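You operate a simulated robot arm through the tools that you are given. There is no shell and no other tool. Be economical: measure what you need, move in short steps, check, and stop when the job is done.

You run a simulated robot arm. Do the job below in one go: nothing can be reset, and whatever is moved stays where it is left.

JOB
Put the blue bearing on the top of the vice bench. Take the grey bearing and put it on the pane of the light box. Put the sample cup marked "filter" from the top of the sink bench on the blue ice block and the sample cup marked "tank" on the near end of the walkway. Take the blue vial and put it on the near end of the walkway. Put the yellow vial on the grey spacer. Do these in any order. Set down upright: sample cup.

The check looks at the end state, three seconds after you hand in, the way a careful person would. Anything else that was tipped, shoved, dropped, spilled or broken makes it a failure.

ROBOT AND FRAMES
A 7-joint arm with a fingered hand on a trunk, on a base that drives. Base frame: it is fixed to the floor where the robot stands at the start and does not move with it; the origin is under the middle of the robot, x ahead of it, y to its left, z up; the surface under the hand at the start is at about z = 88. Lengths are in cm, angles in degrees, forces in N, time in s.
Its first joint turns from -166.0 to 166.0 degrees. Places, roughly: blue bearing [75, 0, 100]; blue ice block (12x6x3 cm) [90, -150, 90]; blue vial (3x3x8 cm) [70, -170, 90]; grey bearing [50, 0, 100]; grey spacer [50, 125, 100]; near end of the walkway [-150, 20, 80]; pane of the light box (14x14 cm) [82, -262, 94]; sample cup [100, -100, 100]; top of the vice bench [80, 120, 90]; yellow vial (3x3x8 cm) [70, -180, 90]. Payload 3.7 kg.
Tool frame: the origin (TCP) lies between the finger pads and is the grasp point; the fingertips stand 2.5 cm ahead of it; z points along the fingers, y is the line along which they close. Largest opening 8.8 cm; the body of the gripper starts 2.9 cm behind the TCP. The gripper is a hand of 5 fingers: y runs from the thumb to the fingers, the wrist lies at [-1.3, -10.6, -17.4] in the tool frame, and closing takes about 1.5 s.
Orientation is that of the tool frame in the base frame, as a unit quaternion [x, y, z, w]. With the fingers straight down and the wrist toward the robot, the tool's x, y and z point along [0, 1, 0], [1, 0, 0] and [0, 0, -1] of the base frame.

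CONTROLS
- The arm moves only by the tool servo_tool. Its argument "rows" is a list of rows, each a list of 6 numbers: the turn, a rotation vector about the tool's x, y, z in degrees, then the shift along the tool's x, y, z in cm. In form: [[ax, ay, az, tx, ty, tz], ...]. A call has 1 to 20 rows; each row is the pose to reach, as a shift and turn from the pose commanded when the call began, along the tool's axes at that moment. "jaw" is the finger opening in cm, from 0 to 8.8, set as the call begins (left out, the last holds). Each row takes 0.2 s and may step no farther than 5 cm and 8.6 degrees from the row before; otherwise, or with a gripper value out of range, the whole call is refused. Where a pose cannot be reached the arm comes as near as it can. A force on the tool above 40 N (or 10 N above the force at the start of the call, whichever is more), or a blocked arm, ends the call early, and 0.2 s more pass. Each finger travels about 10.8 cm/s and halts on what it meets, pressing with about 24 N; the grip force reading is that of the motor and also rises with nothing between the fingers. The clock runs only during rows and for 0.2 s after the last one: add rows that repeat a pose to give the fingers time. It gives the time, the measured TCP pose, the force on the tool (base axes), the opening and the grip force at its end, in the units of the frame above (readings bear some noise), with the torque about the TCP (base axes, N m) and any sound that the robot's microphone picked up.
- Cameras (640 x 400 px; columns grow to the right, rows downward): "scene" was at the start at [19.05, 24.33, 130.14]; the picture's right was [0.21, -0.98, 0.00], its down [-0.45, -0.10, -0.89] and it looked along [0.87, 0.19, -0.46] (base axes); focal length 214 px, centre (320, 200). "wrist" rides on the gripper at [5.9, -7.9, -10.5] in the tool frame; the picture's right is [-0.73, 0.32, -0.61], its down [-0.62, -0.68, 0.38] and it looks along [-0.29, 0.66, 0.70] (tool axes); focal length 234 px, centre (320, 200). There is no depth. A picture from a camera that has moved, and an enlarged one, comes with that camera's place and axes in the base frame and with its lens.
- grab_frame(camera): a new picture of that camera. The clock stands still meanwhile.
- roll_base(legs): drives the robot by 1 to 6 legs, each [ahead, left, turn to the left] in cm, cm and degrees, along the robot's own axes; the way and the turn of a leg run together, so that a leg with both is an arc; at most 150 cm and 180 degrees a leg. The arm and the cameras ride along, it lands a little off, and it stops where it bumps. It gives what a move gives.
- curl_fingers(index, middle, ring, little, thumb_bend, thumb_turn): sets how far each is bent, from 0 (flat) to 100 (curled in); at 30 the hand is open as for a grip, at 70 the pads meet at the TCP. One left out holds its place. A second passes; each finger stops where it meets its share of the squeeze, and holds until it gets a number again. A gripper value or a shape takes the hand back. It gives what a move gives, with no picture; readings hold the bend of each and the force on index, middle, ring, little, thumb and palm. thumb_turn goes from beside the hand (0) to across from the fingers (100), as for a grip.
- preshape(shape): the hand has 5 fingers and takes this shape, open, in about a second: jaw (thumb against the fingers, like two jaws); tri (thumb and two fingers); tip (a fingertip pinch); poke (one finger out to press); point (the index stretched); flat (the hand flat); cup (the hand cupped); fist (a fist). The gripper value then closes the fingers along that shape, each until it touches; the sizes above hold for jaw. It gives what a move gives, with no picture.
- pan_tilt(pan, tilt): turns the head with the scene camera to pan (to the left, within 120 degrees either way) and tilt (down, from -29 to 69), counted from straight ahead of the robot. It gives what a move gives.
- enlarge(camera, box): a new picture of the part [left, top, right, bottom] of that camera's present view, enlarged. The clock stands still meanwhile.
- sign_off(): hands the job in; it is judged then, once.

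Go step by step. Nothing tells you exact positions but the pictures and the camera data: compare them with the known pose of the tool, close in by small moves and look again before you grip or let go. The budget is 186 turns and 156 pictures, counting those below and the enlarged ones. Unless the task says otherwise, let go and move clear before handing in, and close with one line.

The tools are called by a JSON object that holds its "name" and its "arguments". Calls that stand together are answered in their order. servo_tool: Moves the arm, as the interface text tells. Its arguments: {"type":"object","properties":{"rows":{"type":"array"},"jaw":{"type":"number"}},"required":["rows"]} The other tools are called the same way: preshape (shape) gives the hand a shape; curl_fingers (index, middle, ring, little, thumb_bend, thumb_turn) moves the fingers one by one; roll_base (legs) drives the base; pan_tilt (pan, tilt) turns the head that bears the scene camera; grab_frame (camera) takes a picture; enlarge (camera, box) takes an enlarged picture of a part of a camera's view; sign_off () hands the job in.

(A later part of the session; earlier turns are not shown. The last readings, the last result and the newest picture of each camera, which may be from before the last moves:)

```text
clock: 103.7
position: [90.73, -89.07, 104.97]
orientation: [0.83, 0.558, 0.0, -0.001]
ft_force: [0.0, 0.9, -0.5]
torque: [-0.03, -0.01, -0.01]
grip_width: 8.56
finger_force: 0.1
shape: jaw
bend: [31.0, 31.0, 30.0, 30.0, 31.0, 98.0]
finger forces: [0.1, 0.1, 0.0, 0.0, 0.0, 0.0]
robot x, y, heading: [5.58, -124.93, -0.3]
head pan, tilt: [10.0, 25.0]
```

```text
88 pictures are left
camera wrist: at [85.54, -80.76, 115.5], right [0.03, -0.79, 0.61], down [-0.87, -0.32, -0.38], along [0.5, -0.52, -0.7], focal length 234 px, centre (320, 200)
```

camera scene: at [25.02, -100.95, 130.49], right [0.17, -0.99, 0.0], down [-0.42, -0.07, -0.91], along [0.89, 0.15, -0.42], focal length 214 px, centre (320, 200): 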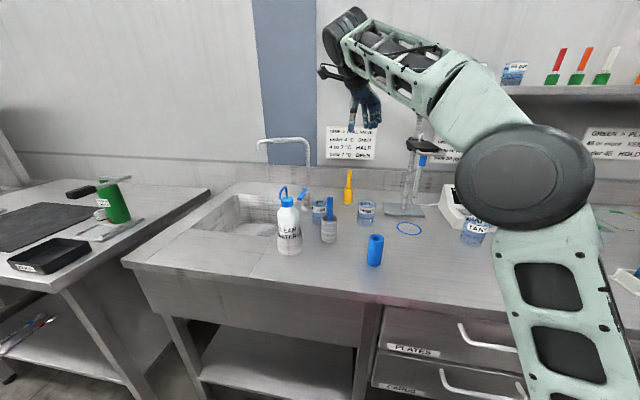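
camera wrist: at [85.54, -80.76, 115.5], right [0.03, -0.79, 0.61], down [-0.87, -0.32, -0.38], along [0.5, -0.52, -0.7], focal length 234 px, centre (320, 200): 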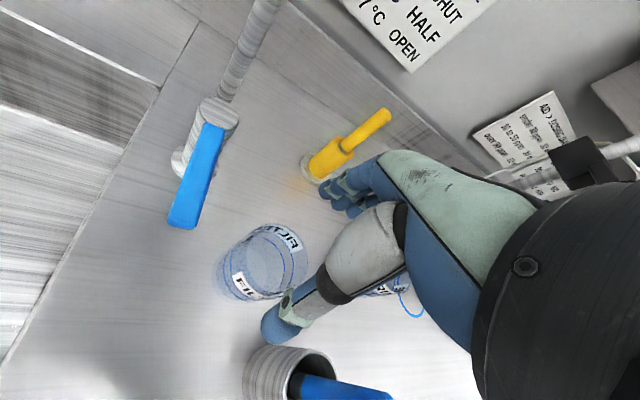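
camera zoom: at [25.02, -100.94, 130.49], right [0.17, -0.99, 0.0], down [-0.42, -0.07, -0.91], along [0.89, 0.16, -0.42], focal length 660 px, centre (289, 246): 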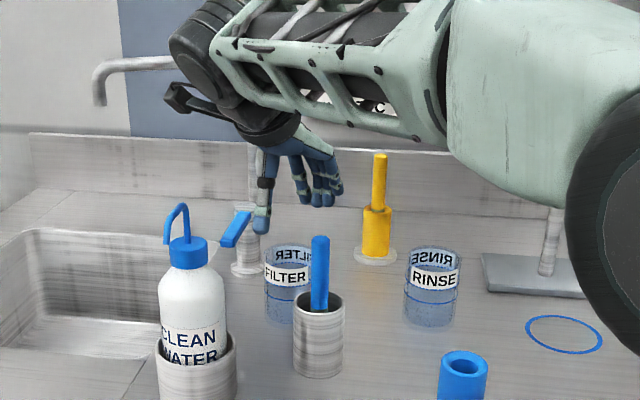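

It's centred on the cup. I'll lower to gripping height.

{"name": "servo_tool", "arguments": {"rows": [[0, 0, 0, 0.1, 0, 2], [0, 0, 0, 0.1, 0, 4], [0, 0, 0, 0.1, 0, 5.5], [0, 0, 0, 0.1, 0, 6.8], [0, 0, 0, 0.1, 0, 7.6], [0, 0, 0, 0.1, 0, 7.6]]}}

{"name": "enlarge", "arguments": {"camera": "scene", "box": [260, 120, 400, 250]}}

{"name": "enlarge", "arguments": {"camera": "wrist", "box": [140, 120, 420, 400]}}

```text
clock: 105.1
position: [90.8, -89.02, 97.35]
orientation: [0.83, 0.558, 0.0, 0.0]
ft_force: [-0.5, -0.6, -0.4]
torque: [0.02, 0.02, -0.02]
grip_width: 8.56
finger_force: 0.0
shape: jaw
bend: [31.0, 31.0, 30.0, 30.0, 31.0, 98.0]
finger forces: [0.0, 0.0, 0.0, 0.0, 0.0, 0.0]
robot x, y, heading: [5.91, -124.75, -0.0]
head pan, tilt: [10.0, 25.0]
```

```text
3.08 times, centred on (330, 185) of scene
camera zoom: at [25.02, -100.94, 130.49], right [0.17, -0.99, 0.0], down [-0.42, -0.07, -0.91], along [0.89, 0.16, -0.42], focal length 660 px, centre (289, 246)
```

zoom: 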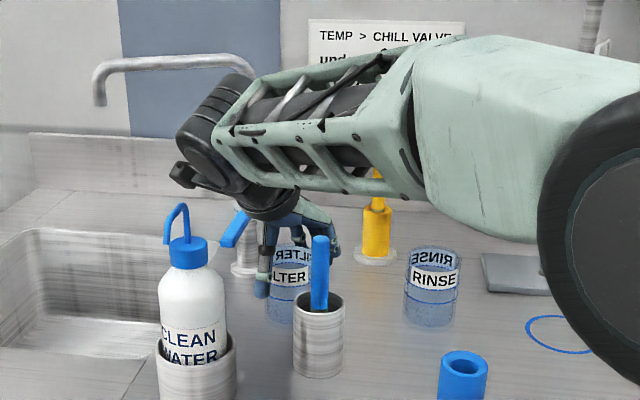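

```text
1.43 times, centred on (280, 260) of wrist
camera zoom: at [85.6, -80.71, 107.88], right [0.03, -0.79, 0.61], down [-0.87, -0.32, -0.38], along [0.5, -0.52, -0.7], focal length 334 px, centre (377, 114)
```

zoom: 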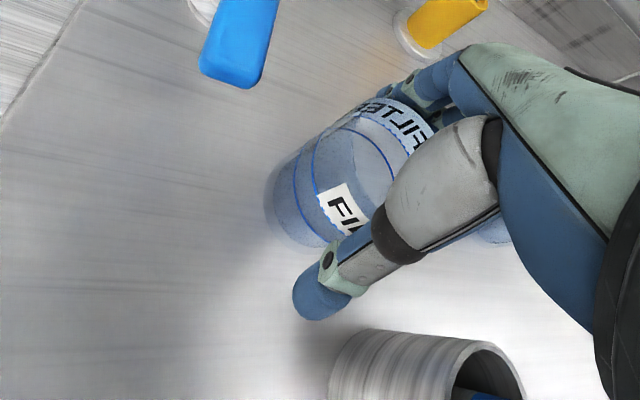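

The cup sits between thumb and fingers. I'll close gently.

{"name": "servo_tool", "arguments": {"rows": [[0, 0, 0, 0, 0, 0], [0, 0, 0, 0, 0, 0], [0, 0, 0, 0, 0, 0], [0, 0, 0, 0, 0, 0], [0, 0, 0, 0, 0, 0], [0, 0, 0, 0, 0, 0], [0, 0, 0, 0, 0, 0], [0, 0, 0, 0, 0, 0]], "jaw": 5}}

{"name": "enlarge", "arguments": {"camera": "wrist", "box": [140, 120, 420, 400]}}

```text
clock: 106.9
position: [90.78, -89.0, 97.37]
orientation: [0.829, 0.559, 0.0, 0.0]
ft_force: [-0.5, 0.4, -0.3]
torque: [-0.01, 0.03, 0.01]
grip_width: 5.13
finger_force: 24.1
shape: jaw
bend: [74.0, 42.0, 43.0, 43.0, 64.0, 100.0]
finger forces: [11.5, 6.8, 2.7, 0.0, 20.4, 0.0]
robot x, y, heading: [5.89, -124.89, -0.1]
head pan, tilt: [10.0, 25.0]
```

```text
1.43 times, centred on (280, 260) of wrist
camera zoom: at [85.6, -80.7, 107.9], right [0.03, -0.79, 0.61], down [-0.87, -0.32, -0.38], along [0.5, -0.52, -0.7], focal length 334 px, centre (377, 114)
```

zoom: 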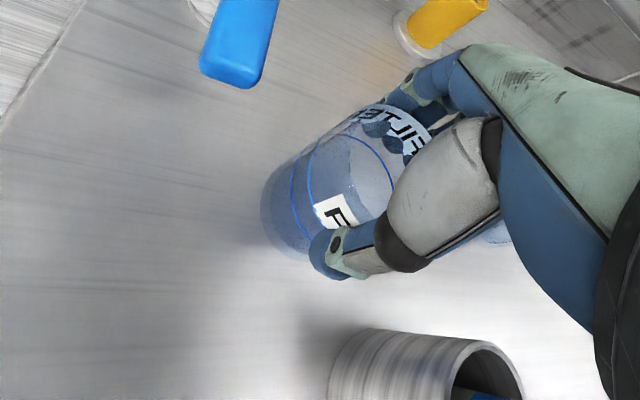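

{"name": "servo_tool", "arguments": {"rows": [[0, 0, 0, 0, 0, -0.7], [0, 0, 0, 0, 0, -1.5], [0, 0, 0, 0, 0, -3], [0, 0, 0, 0, 0, -3]]}}

{"name": "grab_frame", "arguments": {"camera": "wrist"}}

{"name": "enlarge", "arguments": {"camera": "scene", "box": [260, 120, 400, 250]}}

```text
clock: 107.9
position: [90.71, -89.12, 100.41]
orientation: [0.83, 0.558, -0.001, 0.0]
ft_force: [-0.5, 0.5, 0.1]
torque: [0.0, -0.02, 0.04]
grip_width: 5.13
finger_force: 24.1
shape: jaw
bend: [74.0, 42.0, 43.0, 43.0, 64.0, 100.0]
finger forces: [11.4, 6.8, 2.8, 0.0, 20.4, 0.1]
robot x, y, heading: [5.7, -124.89, -0.3]
head pan, tilt: [10.0, 25.0]
```

```text
84 pictures are left
camera wrist: at [85.58, -80.72, 110.93], right [0.03, -0.79, 0.61], down [-0.87, -0.32, -0.38], along [0.5, -0.52, -0.7], focal length 234 px, centre (320, 200)
```

wrist: 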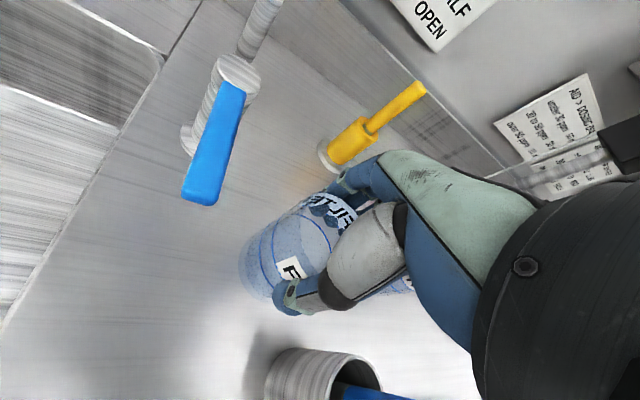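

```text
3.08 times, centred on (330, 185) of scene
camera zoom: at [25.02, -100.94, 130.49], right [0.17, -0.99, 0.0], down [-0.42, -0.07, -0.91], along [0.89, 0.16, -0.42], focal length 660 px, centre (289, 246)
```

zoom: 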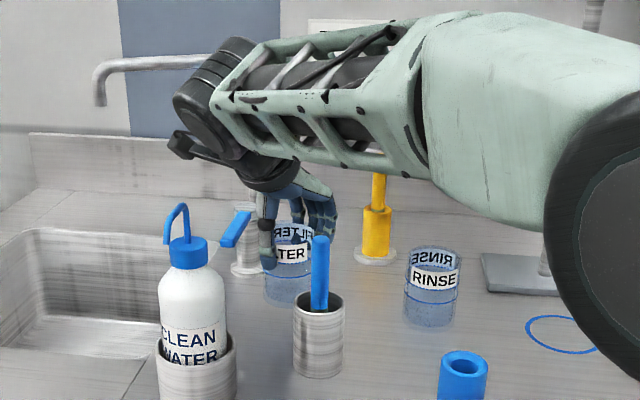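

The cup is lifted level. I'll raise it higher and move diagonally away over the low objects.

{"name": "servo_tool", "arguments": {"rows": [[0, 0, 0, 0, 0, -4], [0, 0, 0, 0, 0, -8], [0, 0, 0, 0, 0, -12], [0, 0, 0, 0, 0, -14], [0, 0, 0, -4.2, -1.5, -14], [0, 0, 0, -8.4, -3, -14], [0, 0, 0, -12.6, -4.5, -14], [0, 0, 0, -16.8, -6, -14], [0, 0, 0, -21, -7.5, -14], [0, 0, 0, -25.2, -9, -14], [0, 0, 0, -29.1, -10.5, -14], [0, 0, 0, -29.1, -10.5, -14]]}}

{"name": "servo_tool", "arguments": {"rows": [[0, 0, -7, -1, -1, 0], [0, 0, -14, -2, -2, 0], [0, 0, -22, -3, -3, 0], [0, 0, -22, -3, -3, 0]]}}

{"name": "grab_frame", "arguments": {"camera": "scene"}}

```text
clock: 110.5
position: [69.89, -112.07, 114.46]
orientation: [0.83, 0.558, 0.0, -0.001]
ft_force: [0.8, 0.2, -1.6]
torque: [0.0, 0.0, 0.01]
grip_width: 5.09
finger_force: 23.6
shape: jaw
bend: [74.0, 42.0, 43.0, 43.0, 64.0, 99.0]
finger forces: [11.4, 6.8, 2.8, 0.0, 20.4, 0.0]
robot x, y, heading: [6.1, -124.45, -0.2]
head pan, tilt: [10.0, 25.0]
```

```text
clock: 111.5
position: [66.18, -113.54, 114.41]
orientation: [0.707, 0.707, 0.0, 0.0]
ft_force: [-0.3, -0.4, 0.2]
torque: [0.0, -0.02, -0.02]
grip_width: 5.11
finger_force: 24.2
shape: jaw
bend: [74.0, 42.0, 43.0, 43.0, 64.0, 99.0]
finger forces: [11.6, 6.8, 2.9, 0.0, 20.4, 0.0]
robot x, y, heading: [5.54, -124.81, -0.0]
head pan, tilt: [10.0, 25.0]
```

```text
82 pictures are left
camera scene: at [25.01, -100.94, 130.49], right [0.17, -0.99, 0.0], down [-0.42, -0.07, -0.91], along [0.89, 0.16, -0.42], focal length 214 px, centre (320, 200)
```

scene: 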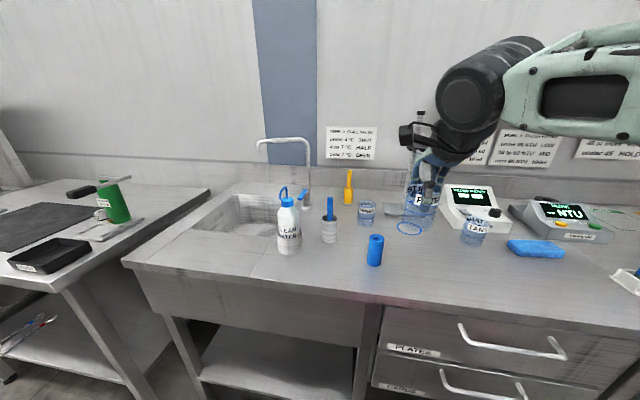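

Filter is in hand and upright. I'll drive right 30 to face the ice block.

{"name": "roll_base", "arguments": {"legs": [[0, -30, 0]]}}

{"name": "pan_tilt", "arguments": {"pan": -8, "tilt": 35}}

{"name": "grab_frame", "arguments": {"camera": "scene"}}

{"name": "enlarge", "arguments": {"camera": "scene", "box": [270, 110, 430, 230]}}

{"name": "grab_frame", "arguments": {"camera": "wrist"}}

```text
clock: 113.6
position: [66.05, -143.62, 114.34]
orientation: [0.708, 0.706, -0.001, 0.0]
ft_force: [0.0, -0.2, 0.2]
torque: [0.02, 0.01, -0.04]
grip_width: 5.07
finger_force: 23.8
shape: jaw
bend: [74.0, 42.0, 43.0, 43.0, 64.0, 99.0]
finger forces: [11.5, 6.7, 3.0, 0.0, 20.5, 0.1]
robot x, y, heading: [5.68, -154.85, -0.4]
head pan, tilt: [10.0, 25.0]
```

```text
clock: 114.4
position: [66.07, -143.67, 114.48]
orientation: [0.708, 0.706, 0.0, 0.0]
ft_force: [1.1, -1.1, -1.1]
torque: [0.03, 0.02, -0.01]
grip_width: 5.12
finger_force: 24.2
shape: jaw
bend: [74.0, 42.0, 43.0, 43.0, 64.0, 99.0]
finger forces: [11.5, 6.7, 2.9, 0.0, 20.4, 0.1]
robot x, y, heading: [5.79, -154.48, 0.1]
head pan, tilt: [-8.0, 35.0]
```

```text
81 pictures are left
camera scene: at [24.61, -133.67, 128.92], right [-0.14, -0.99, 0.0], down [-0.57, 0.08, -0.82], along [0.81, -0.12, -0.57], focal length 214 px, centre (320, 200)
```

scene: 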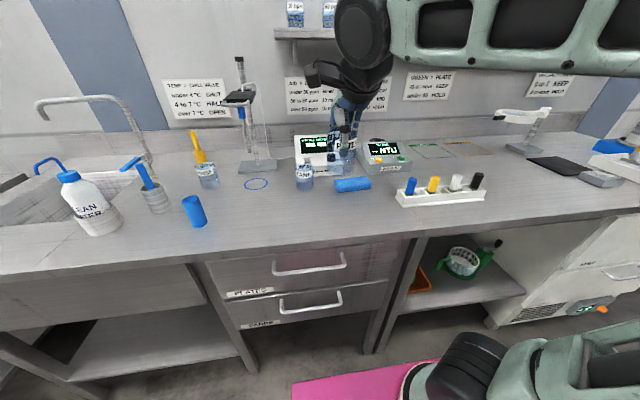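

```text
3.33 times, centred on (350, 170) of scene
camera zoom: at [24.61, -133.67, 128.92], right [-0.14, -0.99, 0.0], down [-0.57, 0.08, -0.82], along [0.81, -0.12, -0.57], focal length 715 px, centre (220, 300)
```

zoom: 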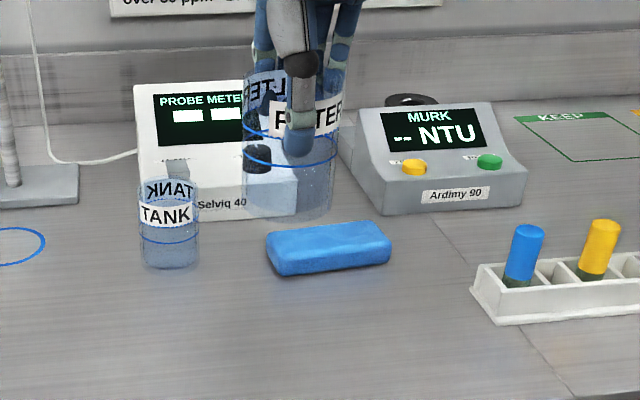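

```text
79 pictures are left
camera wrist: at [58.15, -137.83, 124.89], right [0.32, -0.73, 0.61], down [-0.68, -0.62, -0.38], along [0.66, -0.29, -0.7], focal length 234 px, centre (320, 200)
```

wrist: 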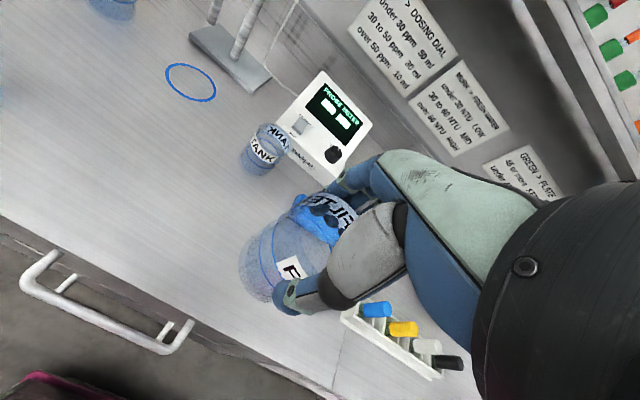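

The block centre is near (83.4,-152.8), slightly skewed. I'll move the cup above it, still a few cm high.

{"name": "servo_tool", "arguments": {"rows": [[0, 0, 0, -4.5, 0, 0], [0, 0, 0, -9.1, 1, 0], [0, 0, 0, -9.1, 5.5, 0], [0, 0, 0, -9.1, 10, 0], [0, 0, 0, -9.1, 14, 0], [0, 0, 0, -9.1, 17.3, 0], [0, 0, 0, -9.1, 17.3, 4], [0, 0, 0, -9.1, 17.3, 8], [0, 0, 0, -9.1, 17.3, 10], [0, 0, 0, -9.1, 17.3, 10]]}}

{"name": "enlarge", "arguments": {"camera": "scene", "box": [300, 120, 400, 220]}}

{"name": "grab_frame", "arguments": {"camera": "wrist"}}

```text
clock: 116.6
position: [83.33, -152.85, 104.45]
orientation: [0.708, 0.706, 0.0, 0.0]
ft_force: [-0.2, 0.3, 0.2]
torque: [0.03, 0.02, 0.01]
grip_width: 5.09
finger_force: 24.0
shape: jaw
bend: [74.0, 42.0, 43.0, 43.0, 64.0, 99.0]
finger forces: [11.5, 6.9, 3.0, 0.0, 20.4, 0.1]
robot x, y, heading: [5.68, -154.76, -0.2]
head pan, tilt: [-8.0, 35.0]
```

```text
4.00 times, centred on (350, 170) of scene
camera zoom: at [24.61, -133.68, 128.92], right [-0.14, -0.99, 0.0], down [-0.57, 0.08, -0.82], along [0.81, -0.12, -0.57], focal length 858 px, centre (200, 320)
```

zoom: 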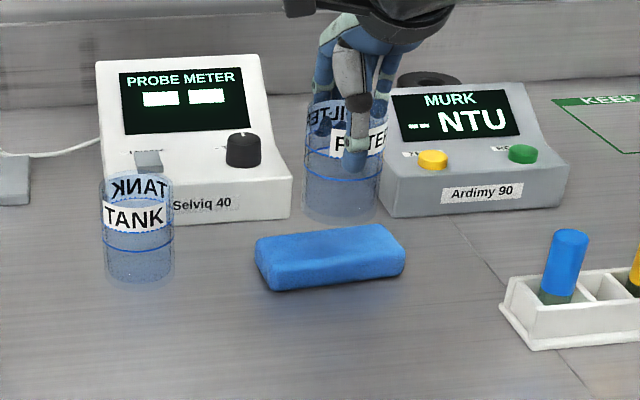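

```text
77 pictures are left
camera wrist: at [75.41, -147.05, 114.87], right [0.32, -0.73, 0.61], down [-0.68, -0.62, -0.38], along [0.66, -0.29, -0.7], focal length 234 px, centre (320, 200)
```

wrist: 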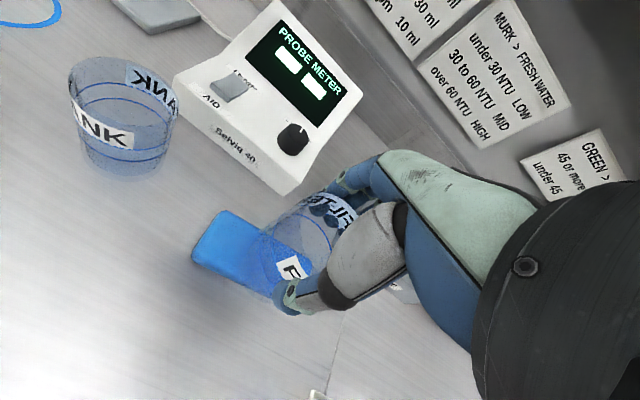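

Both views put the block centre at about (85,-153.4). I'll shift over it and lower to just above.

{"name": "servo_tool", "arguments": {"rows": [[0, 0, 0, -0.3, 0.8, 0.5], [0, 0, 0, -0.5, 1.6, 1.2], [0, 0, 0, -0.5, 1.6, 2.2], [0, 0, 0, -0.5, 1.6, 2.8], [0, 0, 0, -0.5, 1.6, 2.8]]}}

{"name": "enlarge", "arguments": {"camera": "scene", "box": [320, 140, 380, 200]}}

{"name": "enlarge", "arguments": {"camera": "wrist", "box": [160, 160, 380, 340]}}

```text
clock: 117.8
position: [84.97, -153.29, 101.6]
orientation: [0.708, 0.706, 0.0, 0.0]
ft_force: [0.4, 0.2, -0.7]
torque: [0.01, 0.0, 0.01]
grip_width: 5.12
finger_force: 23.2
shape: jaw
bend: [74.0, 42.0, 43.0, 43.0, 64.0, 99.0]
finger forces: [11.5, 6.8, 3.1, 0.1, 20.4, 0.1]
robot x, y, heading: [5.81, -154.9, 0.1]
head pan, tilt: [-8.0, 35.0]
```

```text
6.67 times, centred on (350, 170) of scene
camera zoom: at [24.61, -133.68, 128.92], right [-0.14, -0.99, 0.0], down [-0.57, 0.08, -0.82], along [0.81, -0.12, -0.57], focal length 1430 px, centre (120, 400)
```

zoom: 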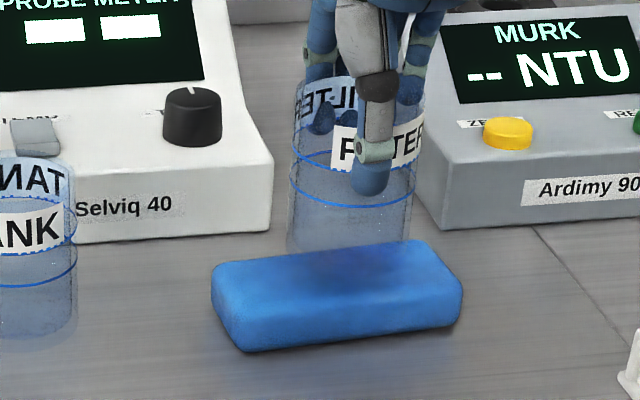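

```text
2.22 times, centred on (270, 250) of wrist
camera zoom: at [77.0, -147.5, 112.08], right [0.32, -0.73, 0.61], down [-0.68, -0.62, -0.38], along [0.66, -0.29, -0.7], focal length 520 px, centre (431, 89)
```

zoom: 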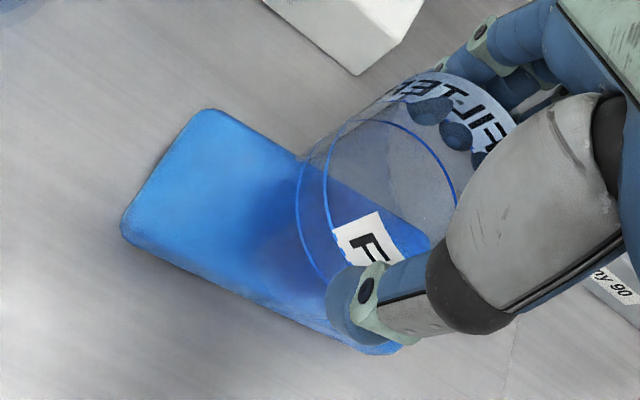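

The wrist view says it's centred within a few mm. I'll lower gently to contact.

{"name": "servo_tool", "arguments": {"rows": [[0, 0, 0, 0.2, -0.1, 0.4], [0, 0, 0, 0.2, -0.1, 0.8], [0, 0, 0, 0.2, -0.1, 1.0], [0, 0, 0, 0.2, -0.1, 1.0]]}}

{"name": "enlarge", "arguments": {"camera": "scene", "box": [320, 140, 380, 200]}}

```text
clock: 118.8
position: [84.8, -153.17, 100.63]
orientation: [0.709, 0.705, 0.0, 0.0]
ft_force: [-0.2, 0.0, -1.2]
torque: [0.01, 0.0, -0.01]
grip_width: 5.1
finger_force: 24.3
shape: jaw
bend: [74.0, 42.0, 43.0, 43.0, 64.0, 99.0]
finger forces: [11.5, 6.8, 3.1, 0.0, 20.4, 0.0]
robot x, y, heading: [5.97, -154.52, -0.3]
head pan, tilt: [-8.0, 35.0]
```

```text
6.67 times, centred on (350, 170) of scene
camera zoom: at [24.61, -133.68, 128.92], right [-0.14, -0.99, 0.0], down [-0.57, 0.08, -0.82], along [0.81, -0.12, -0.57], focal length 1430 px, centre (120, 400)
```

zoom: 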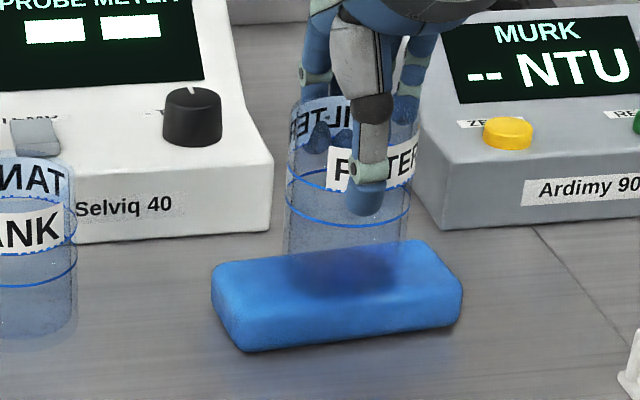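

{"name": "servo_tool", "arguments": {"rows": [[0, 0, 0, 0.1, -0.1, 0.2], [0, 0, 0, 0.1, -0.1, 0.35], [0, 0, 0, 0.1, -0.1, 0.35]]}}

```text
clock: 119.6
position: [84.74, -153.05, 100.25]
orientation: [0.709, 0.705, 0.0, 0.0]
ft_force: [-0.8, 0.3, -0.8]
torque: [0.01, -0.02, -0.03]
grip_width: 5.1
finger_force: 24.0
shape: jaw
bend: [74.0, 42.0, 43.0, 43.0, 64.0, 99.0]
finger forces: [11.6, 6.9, 3.1, 0.0, 20.3, 0.0]
robot x, y, heading: [5.61, -154.88, -0.3]
head pan, tilt: [-8.0, 35.0]
```

{"name": "servo_tool", "arguments": {"rows": [[0, 0, 0, 0, 0, 0.15], [0, 0, 0, 0, 0, 0.3], [0, 0, 0, 0, 0, 0.3]]}}

{"name": "enlarge", "arguments": {"camera": "wrist", "box": [160, 160, 380, 340]}}

```text
clock: 120.4
position: [84.75, -153.04, 100.06]
orientation: [0.708, 0.706, 0.001, 0.001]
ft_force: [0.3, -0.7, 11.4]
torque: [-0.04, 0.0, -0.03]
grip_width: 5.05
finger_force: 24.1
shape: jaw
bend: [74.0, 42.0, 43.0, 43.0, 64.0, 99.0]
finger forces: [12.0, 7.5, 3.5, 0.1, 21.7, 0.0]
robot x, y, heading: [5.66, -154.57, -0.2]
head pan, tilt: [-8.0, 35.0]
```

```text
2.22 times, centred on (270, 250) of wrist
camera zoom: at [76.79, -147.19, 110.54], right [0.32, -0.73, 0.61], down [-0.68, -0.62, -0.38], along [0.66, -0.29, -0.7], focal length 520 px, centre (431, 89)
```

zoom: 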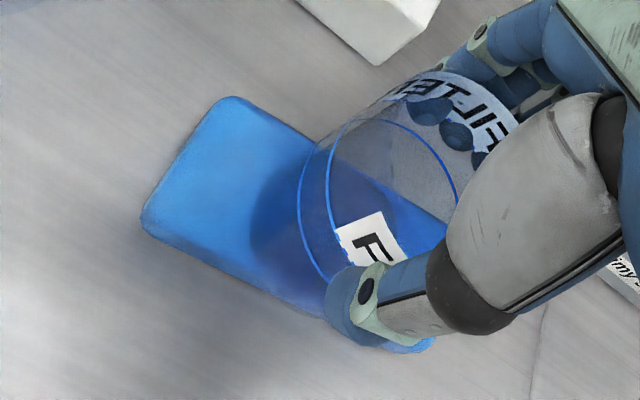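

Contact is flat with no torque. I'll ease off and release.

{"name": "servo_tool", "arguments": {"rows": [[0, 0, 0, 0, 0, -0.15], [0, 0, 0, 0, 0, -0.15]]}}

{"name": "servo_tool", "arguments": {"rows": [[0, 0, 0, 0, 0, 0], [0, 0, 0, 0, 0, 0], [0, 0, 0, 0, 0, 0], [0, 0, 0, 0, 0, 0], [0, 0, 0, 0, 0, 0], [0, 0, 0, 0, 0, 0], [0, 0, 0, 0, 0, -1.5], [0, 0, 0, 0, 0, -4], [0, 0, 0, 0, 0, -8], [0, 0, 0, 0, 0, -12]], "jaw": 8}}

{"name": "enlarge", "arguments": {"camera": "scene", "box": [290, 130, 390, 220]}}

{"name": "grab_frame", "arguments": {"camera": "wrist"}}

```text
clock: 121.0
position: [84.63, -153.09, 100.01]
orientation: [0.709, 0.706, -0.001, 0.0]
ft_force: [0.9, 0.2, 7.0]
torque: [-0.01, -0.04, 0.03]
grip_width: 5.08
finger_force: 23.8
shape: jaw
bend: [74.0, 42.0, 43.0, 43.0, 64.0, 99.0]
finger forces: [12.3, 7.5, 3.5, 0.0, 21.2, 0.0]
robot x, y, heading: [5.53, -155.05, -0.2]
head pan, tilt: [-8.0, 35.0]
```

```text
clock: 123.2
position: [84.77, -152.97, 112.21]
orientation: [0.708, 0.706, 0.0, -0.001]
ft_force: [-0.1, -0.6, -1.6]
torque: [0.02, 0.0, 0.0]
grip_width: 7.99
finger_force: 0.0
shape: jaw
bend: [31.0, 32.0, 30.0, 31.0, 32.0, 98.0]
finger forces: [0.0, 0.0, 0.0, 0.0, 0.1, 0.0]
robot x, y, heading: [5.61, -154.76, -0.1]
head pan, tilt: [-8.0, 35.0]
```

```text
4.44 times, centred on (340, 175) of scene
camera zoom: at [24.62, -133.68, 128.92], right [-0.14, -0.99, 0.0], down [-0.57, 0.08, -0.82], along [0.81, -0.12, -0.57], focal length 953 px, centre (231, 311)
```

zoom: 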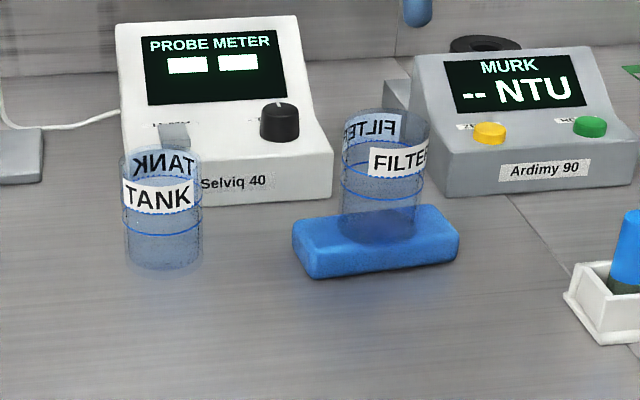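

```text
71 pictures are left
camera wrist: at [76.82, -147.16, 122.64], right [0.32, -0.73, 0.61], down [-0.68, -0.62, -0.38], along [0.65, -0.29, -0.7], focal length 234 px, centre (320, 200)
```

wrist: 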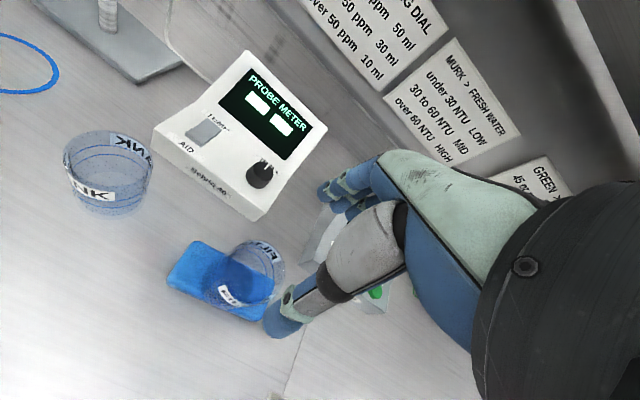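

Filter stands upright on the ice block. Next I'll move above TANK at about (86.6,-137.3).

{"name": "servo_tool", "arguments": {"rows": [[0, 0, 0, 4, 0, 0], [0, 0, 0, 8, 0, 0], [0, 0, 0, 12, 1, 0], [0, 0, 0, 15.7, 1.8, 0], [0, 0, 0, 15.7, 1.8, 4], [0, 0, 0, 15.7, 1.8, 7], [0, 0, 0, 15.7, 1.8, 7]], "jaw": 8.6}}

{"name": "enlarge", "arguments": {"camera": "wrist", "box": [140, 120, 420, 380]}}

{"name": "enlarge", "arguments": {"camera": "scene", "box": [260, 110, 380, 220]}}

```text
clock: 124.8
position: [86.58, -137.25, 105.09]
orientation: [0.709, 0.706, 0.0, 0.0]
ft_force: [0.5, -0.7, 0.2]
torque: [-0.03, -0.01, 0.01]
grip_width: 8.56
finger_force: 0.0
shape: jaw
bend: [31.0, 30.0, 30.0, 30.0, 31.0, 98.0]
finger forces: [0.0, 0.0, 0.1, 0.0, 0.0, 0.0]
robot x, y, heading: [5.68, -155.02, -0.3]
head pan, tilt: [-8.0, 35.0]
```

```text
1.54 times, centred on (280, 250) of wrist
camera zoom: at [78.62, -131.48, 115.59], right [0.32, -0.73, 0.61], down [-0.68, -0.62, -0.38], along [0.66, -0.29, -0.7], focal length 360 px, centre (382, 123)
```

zoom: 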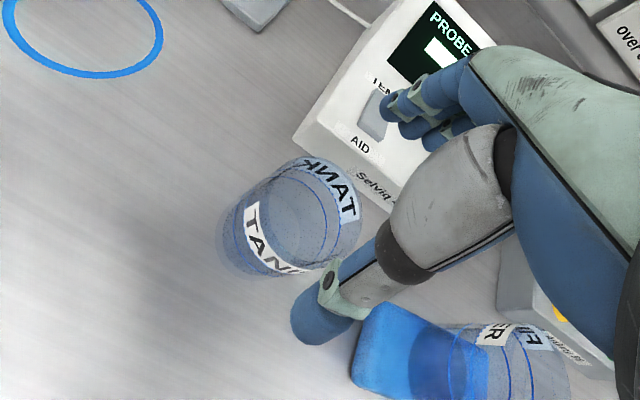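

```text
3.64 times, centred on (320, 165) of scene
camera zoom: at [24.61, -133.67, 128.92], right [-0.14, -0.99, 0.0], down [-0.57, 0.08, -0.82], along [0.81, -0.12, -0.57], focal length 780 px, centre (320, 327)
```

zoom: 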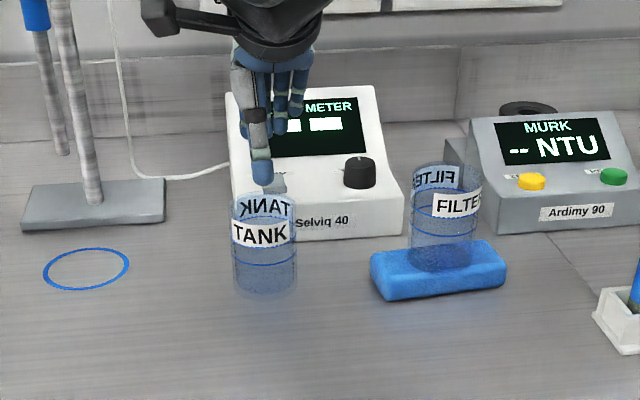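

It's centred, and the meter front is about 2.5 cm beyond the fingers. I'll lower with a slightly narrower opening.

{"name": "servo_tool", "arguments": {"rows": [[0, 0, 0, 0.1, 0, 2], [0, 0, 0, 0.1, 0, 4], [0, 0, 0, 0.1, 0, 6], [0, 0, 0, 0.1, 0, 7.5], [0, 0, 0, 0.1, 0, 8.3], [0, 0, 0, 0.1, 0, 8.3]], "jaw": 7.9}}

{"name": "enlarge", "arguments": {"camera": "wrist", "box": [160, 120, 420, 360]}}

```text
clock: 126.2
position: [86.73, -137.18, 96.78]
orientation: [0.708, 0.706, 0.0, 0.0]
ft_force: [-0.9, -1.0, -1.5]
torque: [0.02, 0.02, 0.01]
grip_width: 7.91
finger_force: 0.1
shape: jaw
bend: [29.0, 32.0, 30.0, 31.0, 33.0, 98.0]
finger forces: [0.0, 0.0, 0.1, 0.0, 0.1, 0.1]
robot x, y, heading: [5.5, -155.01, -0.0]
head pan, tilt: [-8.0, 35.0]
```

```text
1.67 times, centred on (290, 240) of wrist
camera zoom: at [78.64, -131.38, 107.27], right [0.32, -0.73, 0.61], down [-0.68, -0.62, -0.38], along [0.66, -0.29, -0.7], focal length 390 px, centre (370, 133)
```

zoom: 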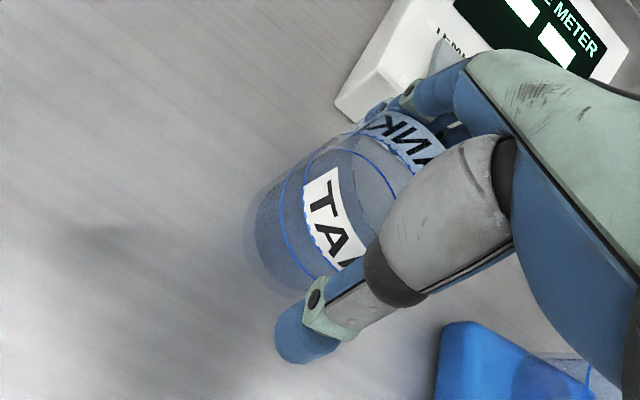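

Good. I'll close and lift.

{"name": "servo_tool", "arguments": {"rows": [[0, 0, 0, 0, 0, 0], [0, 0, 0, 0, 0, 0], [0, 0, 0, 0, 0, 0], [0, 0, 0, 0, 0, 0], [0, 0, 0, 0, 0, 0], [0, 0, 0, 0, 0, 0], [0, 0, 0, 0, 0, 0], [0, 0, 0, 0, 0, 0]], "jaw": 5}}

{"name": "servo_tool", "arguments": {"rows": [[0, 0, 0, 0, 0, -1], [0, 0, 0, 0, 0, -2.5], [0, 0, 0, 0, 0, -5], [0, 0, 0, 0, 0, -9], [0, 0, 0, 0, 0, -13], [0, 0, 0, 0, 0, -17], [0, 0, 0, 0, 0, -17]]}}

{"name": "grab_frame", "arguments": {"camera": "scene"}}

```text
clock: 128.0
position: [86.55, -137.21, 96.79]
orientation: [0.708, 0.706, 0.001, -0.001]
ft_force: [-0.8, 0.5, 0.6]
torque: [-0.01, 0.0, -0.02]
grip_width: 5.02
finger_force: 23.5
shape: jaw
bend: [74.0, 41.0, 43.0, 43.0, 66.0, 100.0]
finger forces: [11.2, 6.8, 2.8, 0.0, 21.1, 0.1]
robot x, y, heading: [5.64, -154.76, -0.3]
head pan, tilt: [-8.0, 35.0]
```

```text
clock: 129.6
position: [86.57, -137.17, 113.72]
orientation: [0.708, 0.706, -0.001, -0.001]
ft_force: [0.2, -0.7, -0.8]
torque: [0.0, 0.02, -0.02]
grip_width: 5.02
finger_force: 23.7
shape: jaw
bend: [74.0, 41.0, 43.0, 43.0, 66.0, 100.0]
finger forces: [11.3, 6.9, 2.9, 0.0, 21.0, 0.0]
robot x, y, heading: [5.44, -154.88, -0.1]
head pan, tilt: [-8.0, 35.0]
```

```text
67 pictures are left
camera scene: at [24.61, -133.68, 128.92], right [-0.14, -0.99, 0.0], down [-0.57, 0.08, -0.82], along [0.81, -0.12, -0.57], focal length 214 px, centre (320, 200)
```

scene: 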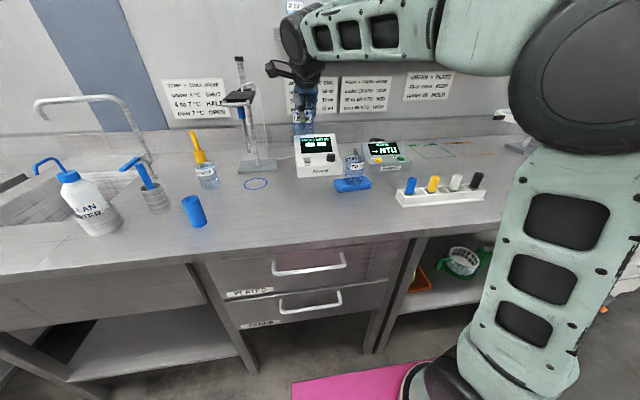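

TANK is in hand. I'll retract the arm, back up a bit, and look behind for the walkway.

{"name": "servo_tool", "arguments": {"rows": [[0, 0, 0, 0, -4, 0], [0, 0, 0, 0, -8, 0], [0, 0, 0, 0, -12, 0], [0, 0, 0, 0, -16, 0], [0, 0, 0, 0, -20, 0], [0, 0, 0, -2, -24, 0], [0, 0, 0, -6, -26, 0], [0, 0, 0, -10, -28, 0], [0, 0, 0, -14, -30, 0], [0, 0, 0, -17, -32, 0]]}}

{"name": "pan_tilt", "arguments": {"pan": -120, "tilt": 20}}

{"name": "grab_frame", "arguments": {"camera": "scene"}}

{"name": "pan_tilt", "arguments": {"pan": 120, "tilt": 20}}

{"name": "grab_frame", "arguments": {"camera": "scene"}}

```text
clock: 131.8
position: [54.52, -154.2, 113.81]
orientation: [0.708, 0.706, -0.001, 0.0]
ft_force: [0.2, -0.6, 0.3]
torque: [0.03, 0.01, 0.02]
grip_width: 5.0
finger_force: 24.0
shape: jaw
bend: [74.0, 41.0, 43.0, 43.0, 66.0, 100.0]
finger forces: [11.3, 6.8, 2.9, 0.0, 21.1, 0.1]
robot x, y, heading: [5.53, -154.88, -0.3]
head pan, tilt: [-8.0, 35.0]
```

```text
clock: 133.7
position: [54.46, -154.08, 113.76]
orientation: [0.708, 0.706, 0.0, 0.001]
ft_force: [-0.2, 0.3, -0.4]
torque: [0.0, -0.03, 0.02]
grip_width: 4.99
finger_force: 24.3
shape: jaw
bend: [74.0, 41.0, 43.0, 43.0, 66.0, 100.0]
finger forces: [11.3, 6.8, 3.0, 0.1, 21.0, 0.0]
robot x, y, heading: [5.28, -154.54, 0.0]
head pan, tilt: [-120.0, 20.0]
```

```text
66 pictures are left
camera scene: at [11.21, -140.47, 131.3], right [-0.86, 0.5, 0.0], down [0.17, 0.3, -0.94], along [-0.47, -0.81, -0.34], focal length 214 px, centre (320, 200)
```

scene: 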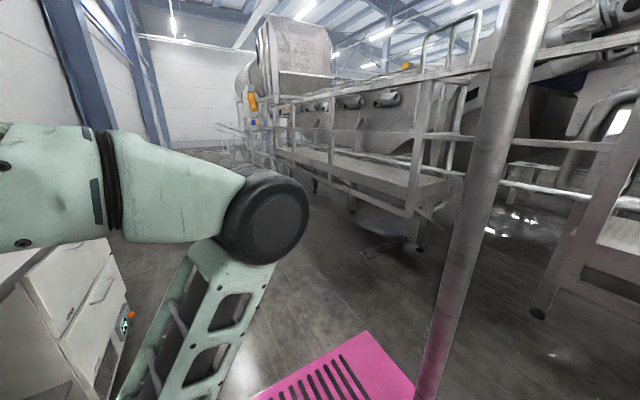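

```text
clock: 137.1
position: [54.58, -154.01, 113.81]
orientation: [0.708, 0.706, 0.0, 0.0]
ft_force: [0.0, -0.6, -0.7]
torque: [-0.01, 0.01, 0.0]
grip_width: 5.02
finger_force: 24.0
shape: jaw
bend: [74.0, 41.0, 43.0, 43.0, 66.0, 100.0]
finger forces: [11.3, 6.9, 3.0, 0.1, 21.1, 0.0]
robot x, y, heading: [5.84, -154.9, -0.1]
head pan, tilt: [120.0, 20.0]
```

```text
65 pictures are left
camera scene: at [11.27, -124.33, 131.3], right [0.87, 0.5, 0.0], down [0.17, -0.3, -0.94], along [-0.47, 0.82, -0.34], focal length 214 px, centre (320, 200)
```

scene: 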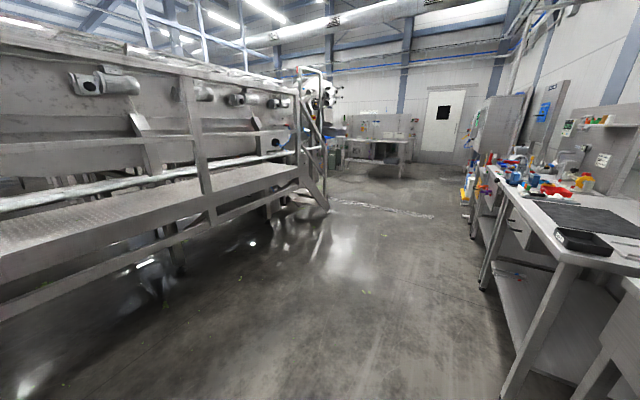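

The walkway is a railed platform around x -115 to -150. I'll back up, turn around, and drive alongside it near y = 20.

{"name": "roll_base", "arguments": {"legs": [[-45, 0, 0], [0, 0, 180]]}}

{"name": "roll_base", "arguments": {"legs": [[0, -140, 0]]}}

{"name": "pan_tilt", "arguments": {"pan": 0, "tilt": 25}}

{"name": "grab_frame", "arguments": {"camera": "scene"}}

{"name": "grab_frame", "arguments": {"camera": "wrist"}}

```text
clock: 147.1
position: [-88.3, -155.0, 113.84]
orientation: [-0.703, 0.711, 0.0, 0.0]
ft_force: [0.3, 0.0, 0.0]
torque: [-0.02, 0.01, 0.01]
grip_width: 4.92
finger_force: 23.6
shape: jaw
bend: [74.0, 41.0, 43.0, 43.0, 67.0, 100.0]
finger forces: [11.3, 6.7, 3.3, 0.0, 20.7, 0.0]
robot x, y, heading: [-39.53, -154.29, 179.7]
head pan, tilt: [120.0, 20.0]
```

```text
clock: 154.1
position: [-86.73, -15.3, 113.79]
orientation: [-0.703, 0.711, 0.0, 0.0]
ft_force: [0.4, -0.3, -0.4]
torque: [0.0, -0.01, 0.02]
grip_width: 4.93
finger_force: 23.7
shape: jaw
bend: [74.0, 41.0, 43.0, 43.0, 67.0, 100.0]
finger forces: [11.2, 6.8, 3.2, 0.0, 20.7, 0.1]
robot x, y, heading: [-37.89, -15.31, 179.4]
head pan, tilt: [120.0, 20.0]
```

```text
clock: 156.1
position: [-86.7, -15.36, 113.89]
orientation: [-0.703, 0.711, 0.0, 0.001]
ft_force: [0.1, -0.6, 0.1]
torque: [-0.05, 0.03, -0.01]
grip_width: 4.94
finger_force: 23.7
shape: jaw
bend: [74.0, 41.0, 43.0, 43.0, 67.0, 100.0]
finger forces: [11.3, 6.7, 3.1, 0.0, 20.8, 0.0]
robot x, y, heading: [-37.93, -15.11, 179.1]
head pan, tilt: [0.0, 25.0]
```

```text
64 pictures are left
camera scene: at [-57.25, -37.46, 130.5], right [0.01, 1.0, 0.0], down [0.42, -0.01, -0.91], along [-0.91, 0.01, -0.42], focal length 214 px, centre (320, 200)
```

scene: 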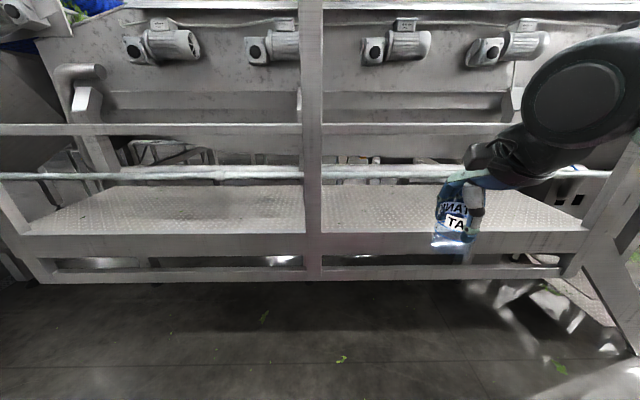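

```text
63 pictures are left
camera wrist: at [-78.97, -21.34, 124.33], right [-0.31, 0.73, 0.61], down [0.69, 0.62, -0.38], along [-0.65, 0.3, -0.7], focal length 234 px, centre (320, 200)
```

wrist: 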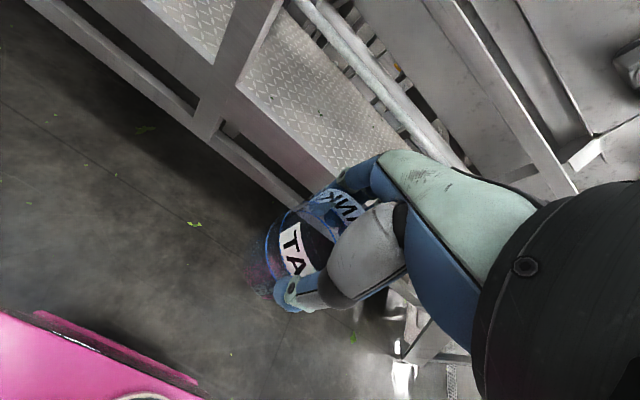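

The deck bay from the mid post (y≈-43) to y≈79 is the near half, with its front edge at x≈-136 and a mid rail at z≈120 above. I'll move opposite the middle of this bay.

{"name": "roll_base", "arguments": {"legs": [[0, -38, 0], [18, 0, 0]]}}

{"name": "pan_tilt", "arguments": {"pan": -10, "tilt": 35}}

{"name": "grab_frame", "arguments": {"camera": "scene"}}

{"name": "grab_frame", "arguments": {"camera": "wrist"}}

```text
clock: 159.6
position: [-104.41, 22.47, 113.78]
orientation: [-0.703, 0.711, -0.001, 0.001]
ft_force: [-0.5, 0.2, -0.3]
torque: [0.02, -0.01, -0.03]
grip_width: 4.94
finger_force: 24.5
shape: jaw
bend: [74.0, 41.0, 43.0, 43.0, 67.0, 100.0]
finger forces: [11.4, 6.7, 3.4, 0.0, 20.7, 0.0]
robot x, y, heading: [-55.86, 22.8, 179.6]
head pan, tilt: [0.0, 25.0]
```

```text
clock: 160.3
position: [-104.38, 22.6, 113.85]
orientation: [-0.704, 0.71, -0.001, 0.001]
ft_force: [-0.7, 0.5, -1.0]
torque: [0.0, 0.0, -0.02]
grip_width: 4.96
finger_force: 23.2
shape: jaw
bend: [74.0, 41.0, 43.0, 43.0, 67.0, 100.0]
finger forces: [11.4, 6.7, 3.3, 0.0, 20.7, 0.0]
robot x, y, heading: [-55.51, 22.74, 179.5]
head pan, tilt: [-10.0, 35.0]
```

```text
62 pictures are left
camera scene: at [-74.36, 1.96, 128.92], right [0.18, 0.98, 0.0], down [0.56, -0.1, -0.82], along [-0.81, 0.15, -0.57], focal length 214 px, centre (320, 200)
```

scene: 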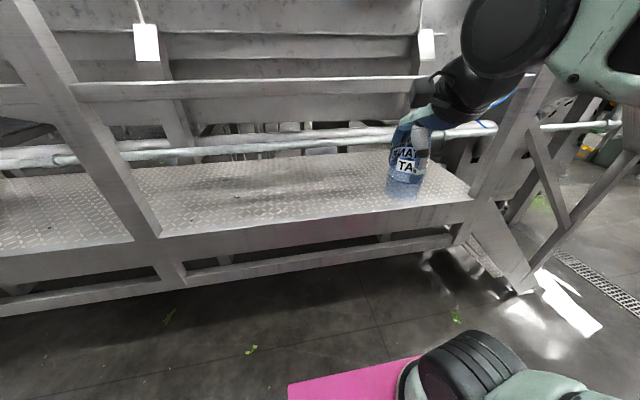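

```text
61 pictures are left
camera wrist: at [-96.67, 16.52, 124.33], right [-0.32, 0.73, 0.61], down [0.69, 0.62, -0.38], along [-0.65, 0.3, -0.7], focal length 234 px, centre (320, 200)
```

wrist: 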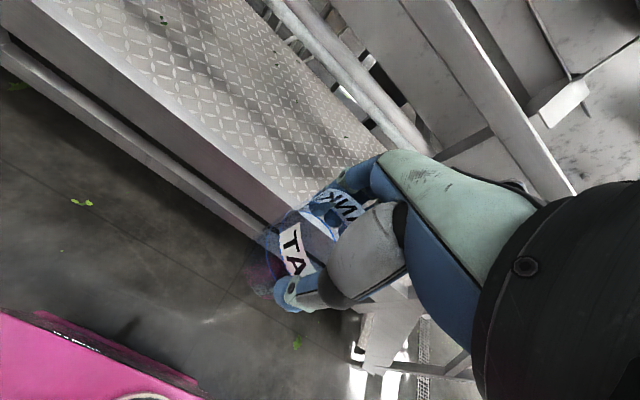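

The front edge is at x≈-134 and the rail underside at z≈119. I'll lower outside the edge first, then slide in under the rail.

{"name": "servo_tool", "arguments": {"rows": [[0, 0, 0, 0.5, 1, 4.5], [0, 0, 0, 1, 2, 9], [0, 0, 0, 1.5, 3, 13.5], [0, 0, 0, 2, 5, 17], [0, 0, 0, 2.5, 8, 20], [0, 0, 0, 2.5, 11, 23], [0, 0, 0, 2.5, 14, 24], [0, 0, 0, 2.5, 14, 24]]}}

{"name": "grab_frame", "arguments": {"camera": "scene"}}

{"name": "grab_frame", "arguments": {"camera": "wrist"}}

```text
clock: 162.1
position: [-118.54, 20.21, 89.8]
orientation: [-0.703, 0.711, 0.0, -0.001]
ft_force: [-0.5, -0.8, -1.5]
torque: [0.03, -0.02, 0.0]
grip_width: 4.94
finger_force: 24.0
shape: jaw
bend: [74.0, 41.0, 43.0, 43.0, 67.0, 100.0]
finger forces: [11.5, 6.8, 3.5, 0.0, 20.7, 0.0]
robot x, y, heading: [-55.92, 23.16, 179.3]
head pan, tilt: [-10.0, 35.0]
```

```text
60 pictures are left
camera scene: at [-74.36, 1.97, 128.92], right [0.18, 0.98, 0.0], down [0.56, -0.11, -0.82], along [-0.81, 0.15, -0.57], focal length 214 px, centre (320, 200)
```

scene: 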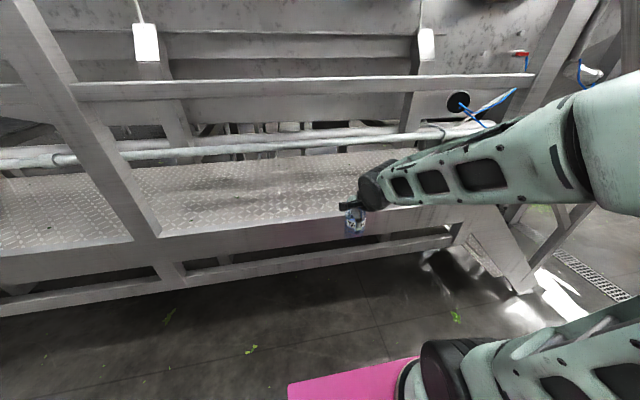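

```text
59 pictures are left
camera wrist: at [-110.71, 14.15, 100.27], right [-0.32, 0.73, 0.61], down [0.69, 0.62, -0.38], along [-0.65, 0.3, -0.7], focal length 234 px, centre (320, 200)
```

wrist: 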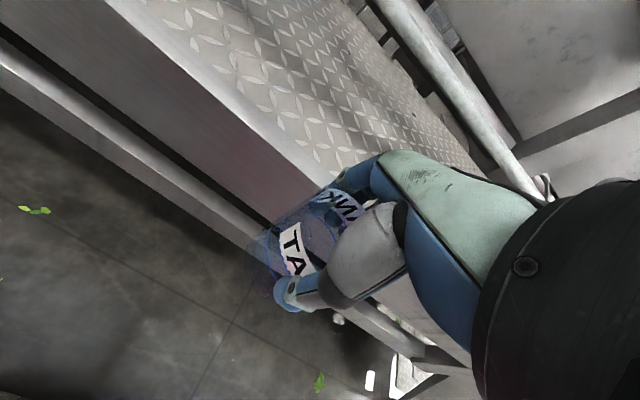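

The deck may be nearer z 84, so I'll raise to keep the cup clear and advance partway, then check.

{"name": "servo_tool", "arguments": {"rows": [[0, 0, 0, 0, 0, -2.2], [0, 0, 0, 0, 0, -4.2], [0, 0, 0, 0, 4, -4.2], [0, 0, 0, 0, 8, -4.2], [0, 0, 0, 0, 11, -4.2], [0, 0, 0, 0, 11, -4.2]]}}

{"name": "grab_frame", "arguments": {"camera": "wrist"}}

{"name": "enlarge", "arguments": {"camera": "scene", "box": [280, 60, 460, 260]}}

```text
clock: 163.5
position: [-129.34, 20.25, 93.96]
orientation: [-0.703, 0.711, 0.0, 0.0]
ft_force: [0.1, 0.4, -1.4]
torque: [0.02, 0.0, 0.02]
grip_width: 4.9
finger_force: 23.5
shape: jaw
bend: [74.0, 41.0, 43.0, 43.0, 67.0, 100.0]
finger forces: [11.5, 6.8, 3.6, 0.1, 20.8, 0.0]
robot x, y, heading: [-55.89, 22.63, 179.6]
head pan, tilt: [-10.0, 35.0]
```

```text
58 pictures are left
camera wrist: at [-121.66, 14.24, 104.51], right [-0.32, 0.73, 0.61], down [0.69, 0.62, -0.38], along [-0.65, 0.3, -0.7], focal length 234 px, centre (320, 200)
```

wrist: 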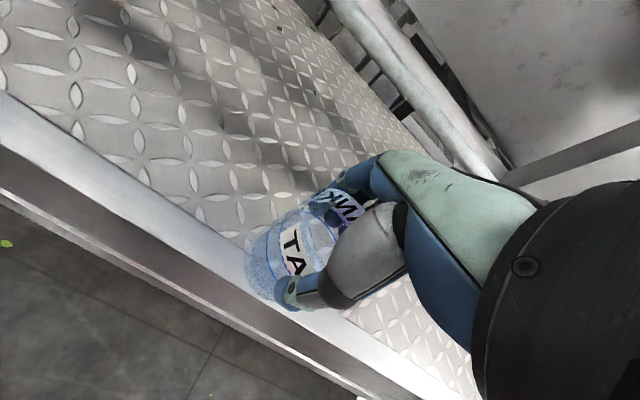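

```text
2.00 times, centred on (370, 160) of scene
camera zoom: at [-74.36, 1.97, 128.92], right [0.18, 0.98, 0.0], down [0.56, -0.11, -0.82], along [-0.81, 0.15, -0.57], focal length 429 px, centre (220, 280)
```

zoom: 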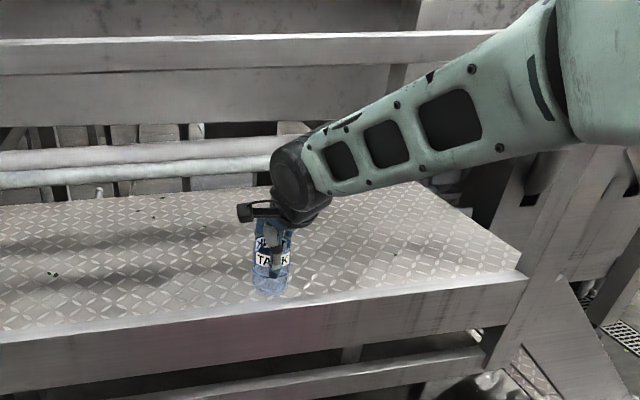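

The edge is at x≈-126 and the deck near z 85–86. I'll advance 6 cm and start lowering gently.

{"name": "servo_tool", "arguments": {"rows": [[0, 0, 0, 0, 2, 0], [0, 0, 0, 0, 4, 0], [0, 0, 0, 0, 6, 0], [0, 0, 0, 0, 6, 0.3], [0, 0, 0, 0, 6, 0.6], [0, 0, 0, 0, 6, 0.6]]}}

{"name": "enlarge", "arguments": {"camera": "scene", "box": [280, 80, 400, 200]}}

```text
clock: 164.9
position: [-135.38, 20.36, 93.31]
orientation: [-0.702, 0.712, -0.001, 0.001]
ft_force: [0.8, 0.1, 0.0]
torque: [0.01, -0.04, 0.02]
grip_width: 4.88
finger_force: 23.5
shape: jaw
bend: [74.0, 41.0, 43.0, 43.0, 67.0, 100.0]
finger forces: [11.5, 6.8, 3.5, 0.0, 20.6, 0.0]
robot x, y, heading: [-55.44, 23.12, 179.5]
head pan, tilt: [-10.0, 35.0]
```

```text
3.33 times, centred on (340, 140) of scene
camera zoom: at [-74.37, 1.97, 128.92], right [0.18, 0.98, 0.0], down [0.56, -0.11, -0.82], along [-0.81, 0.15, -0.57], focal length 715 px, centre (253, 400)
```

zoom: 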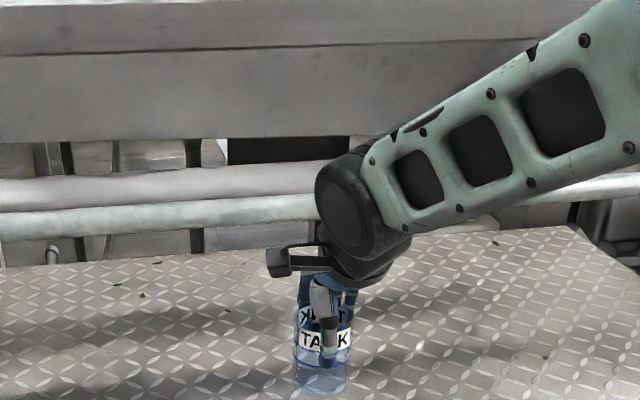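

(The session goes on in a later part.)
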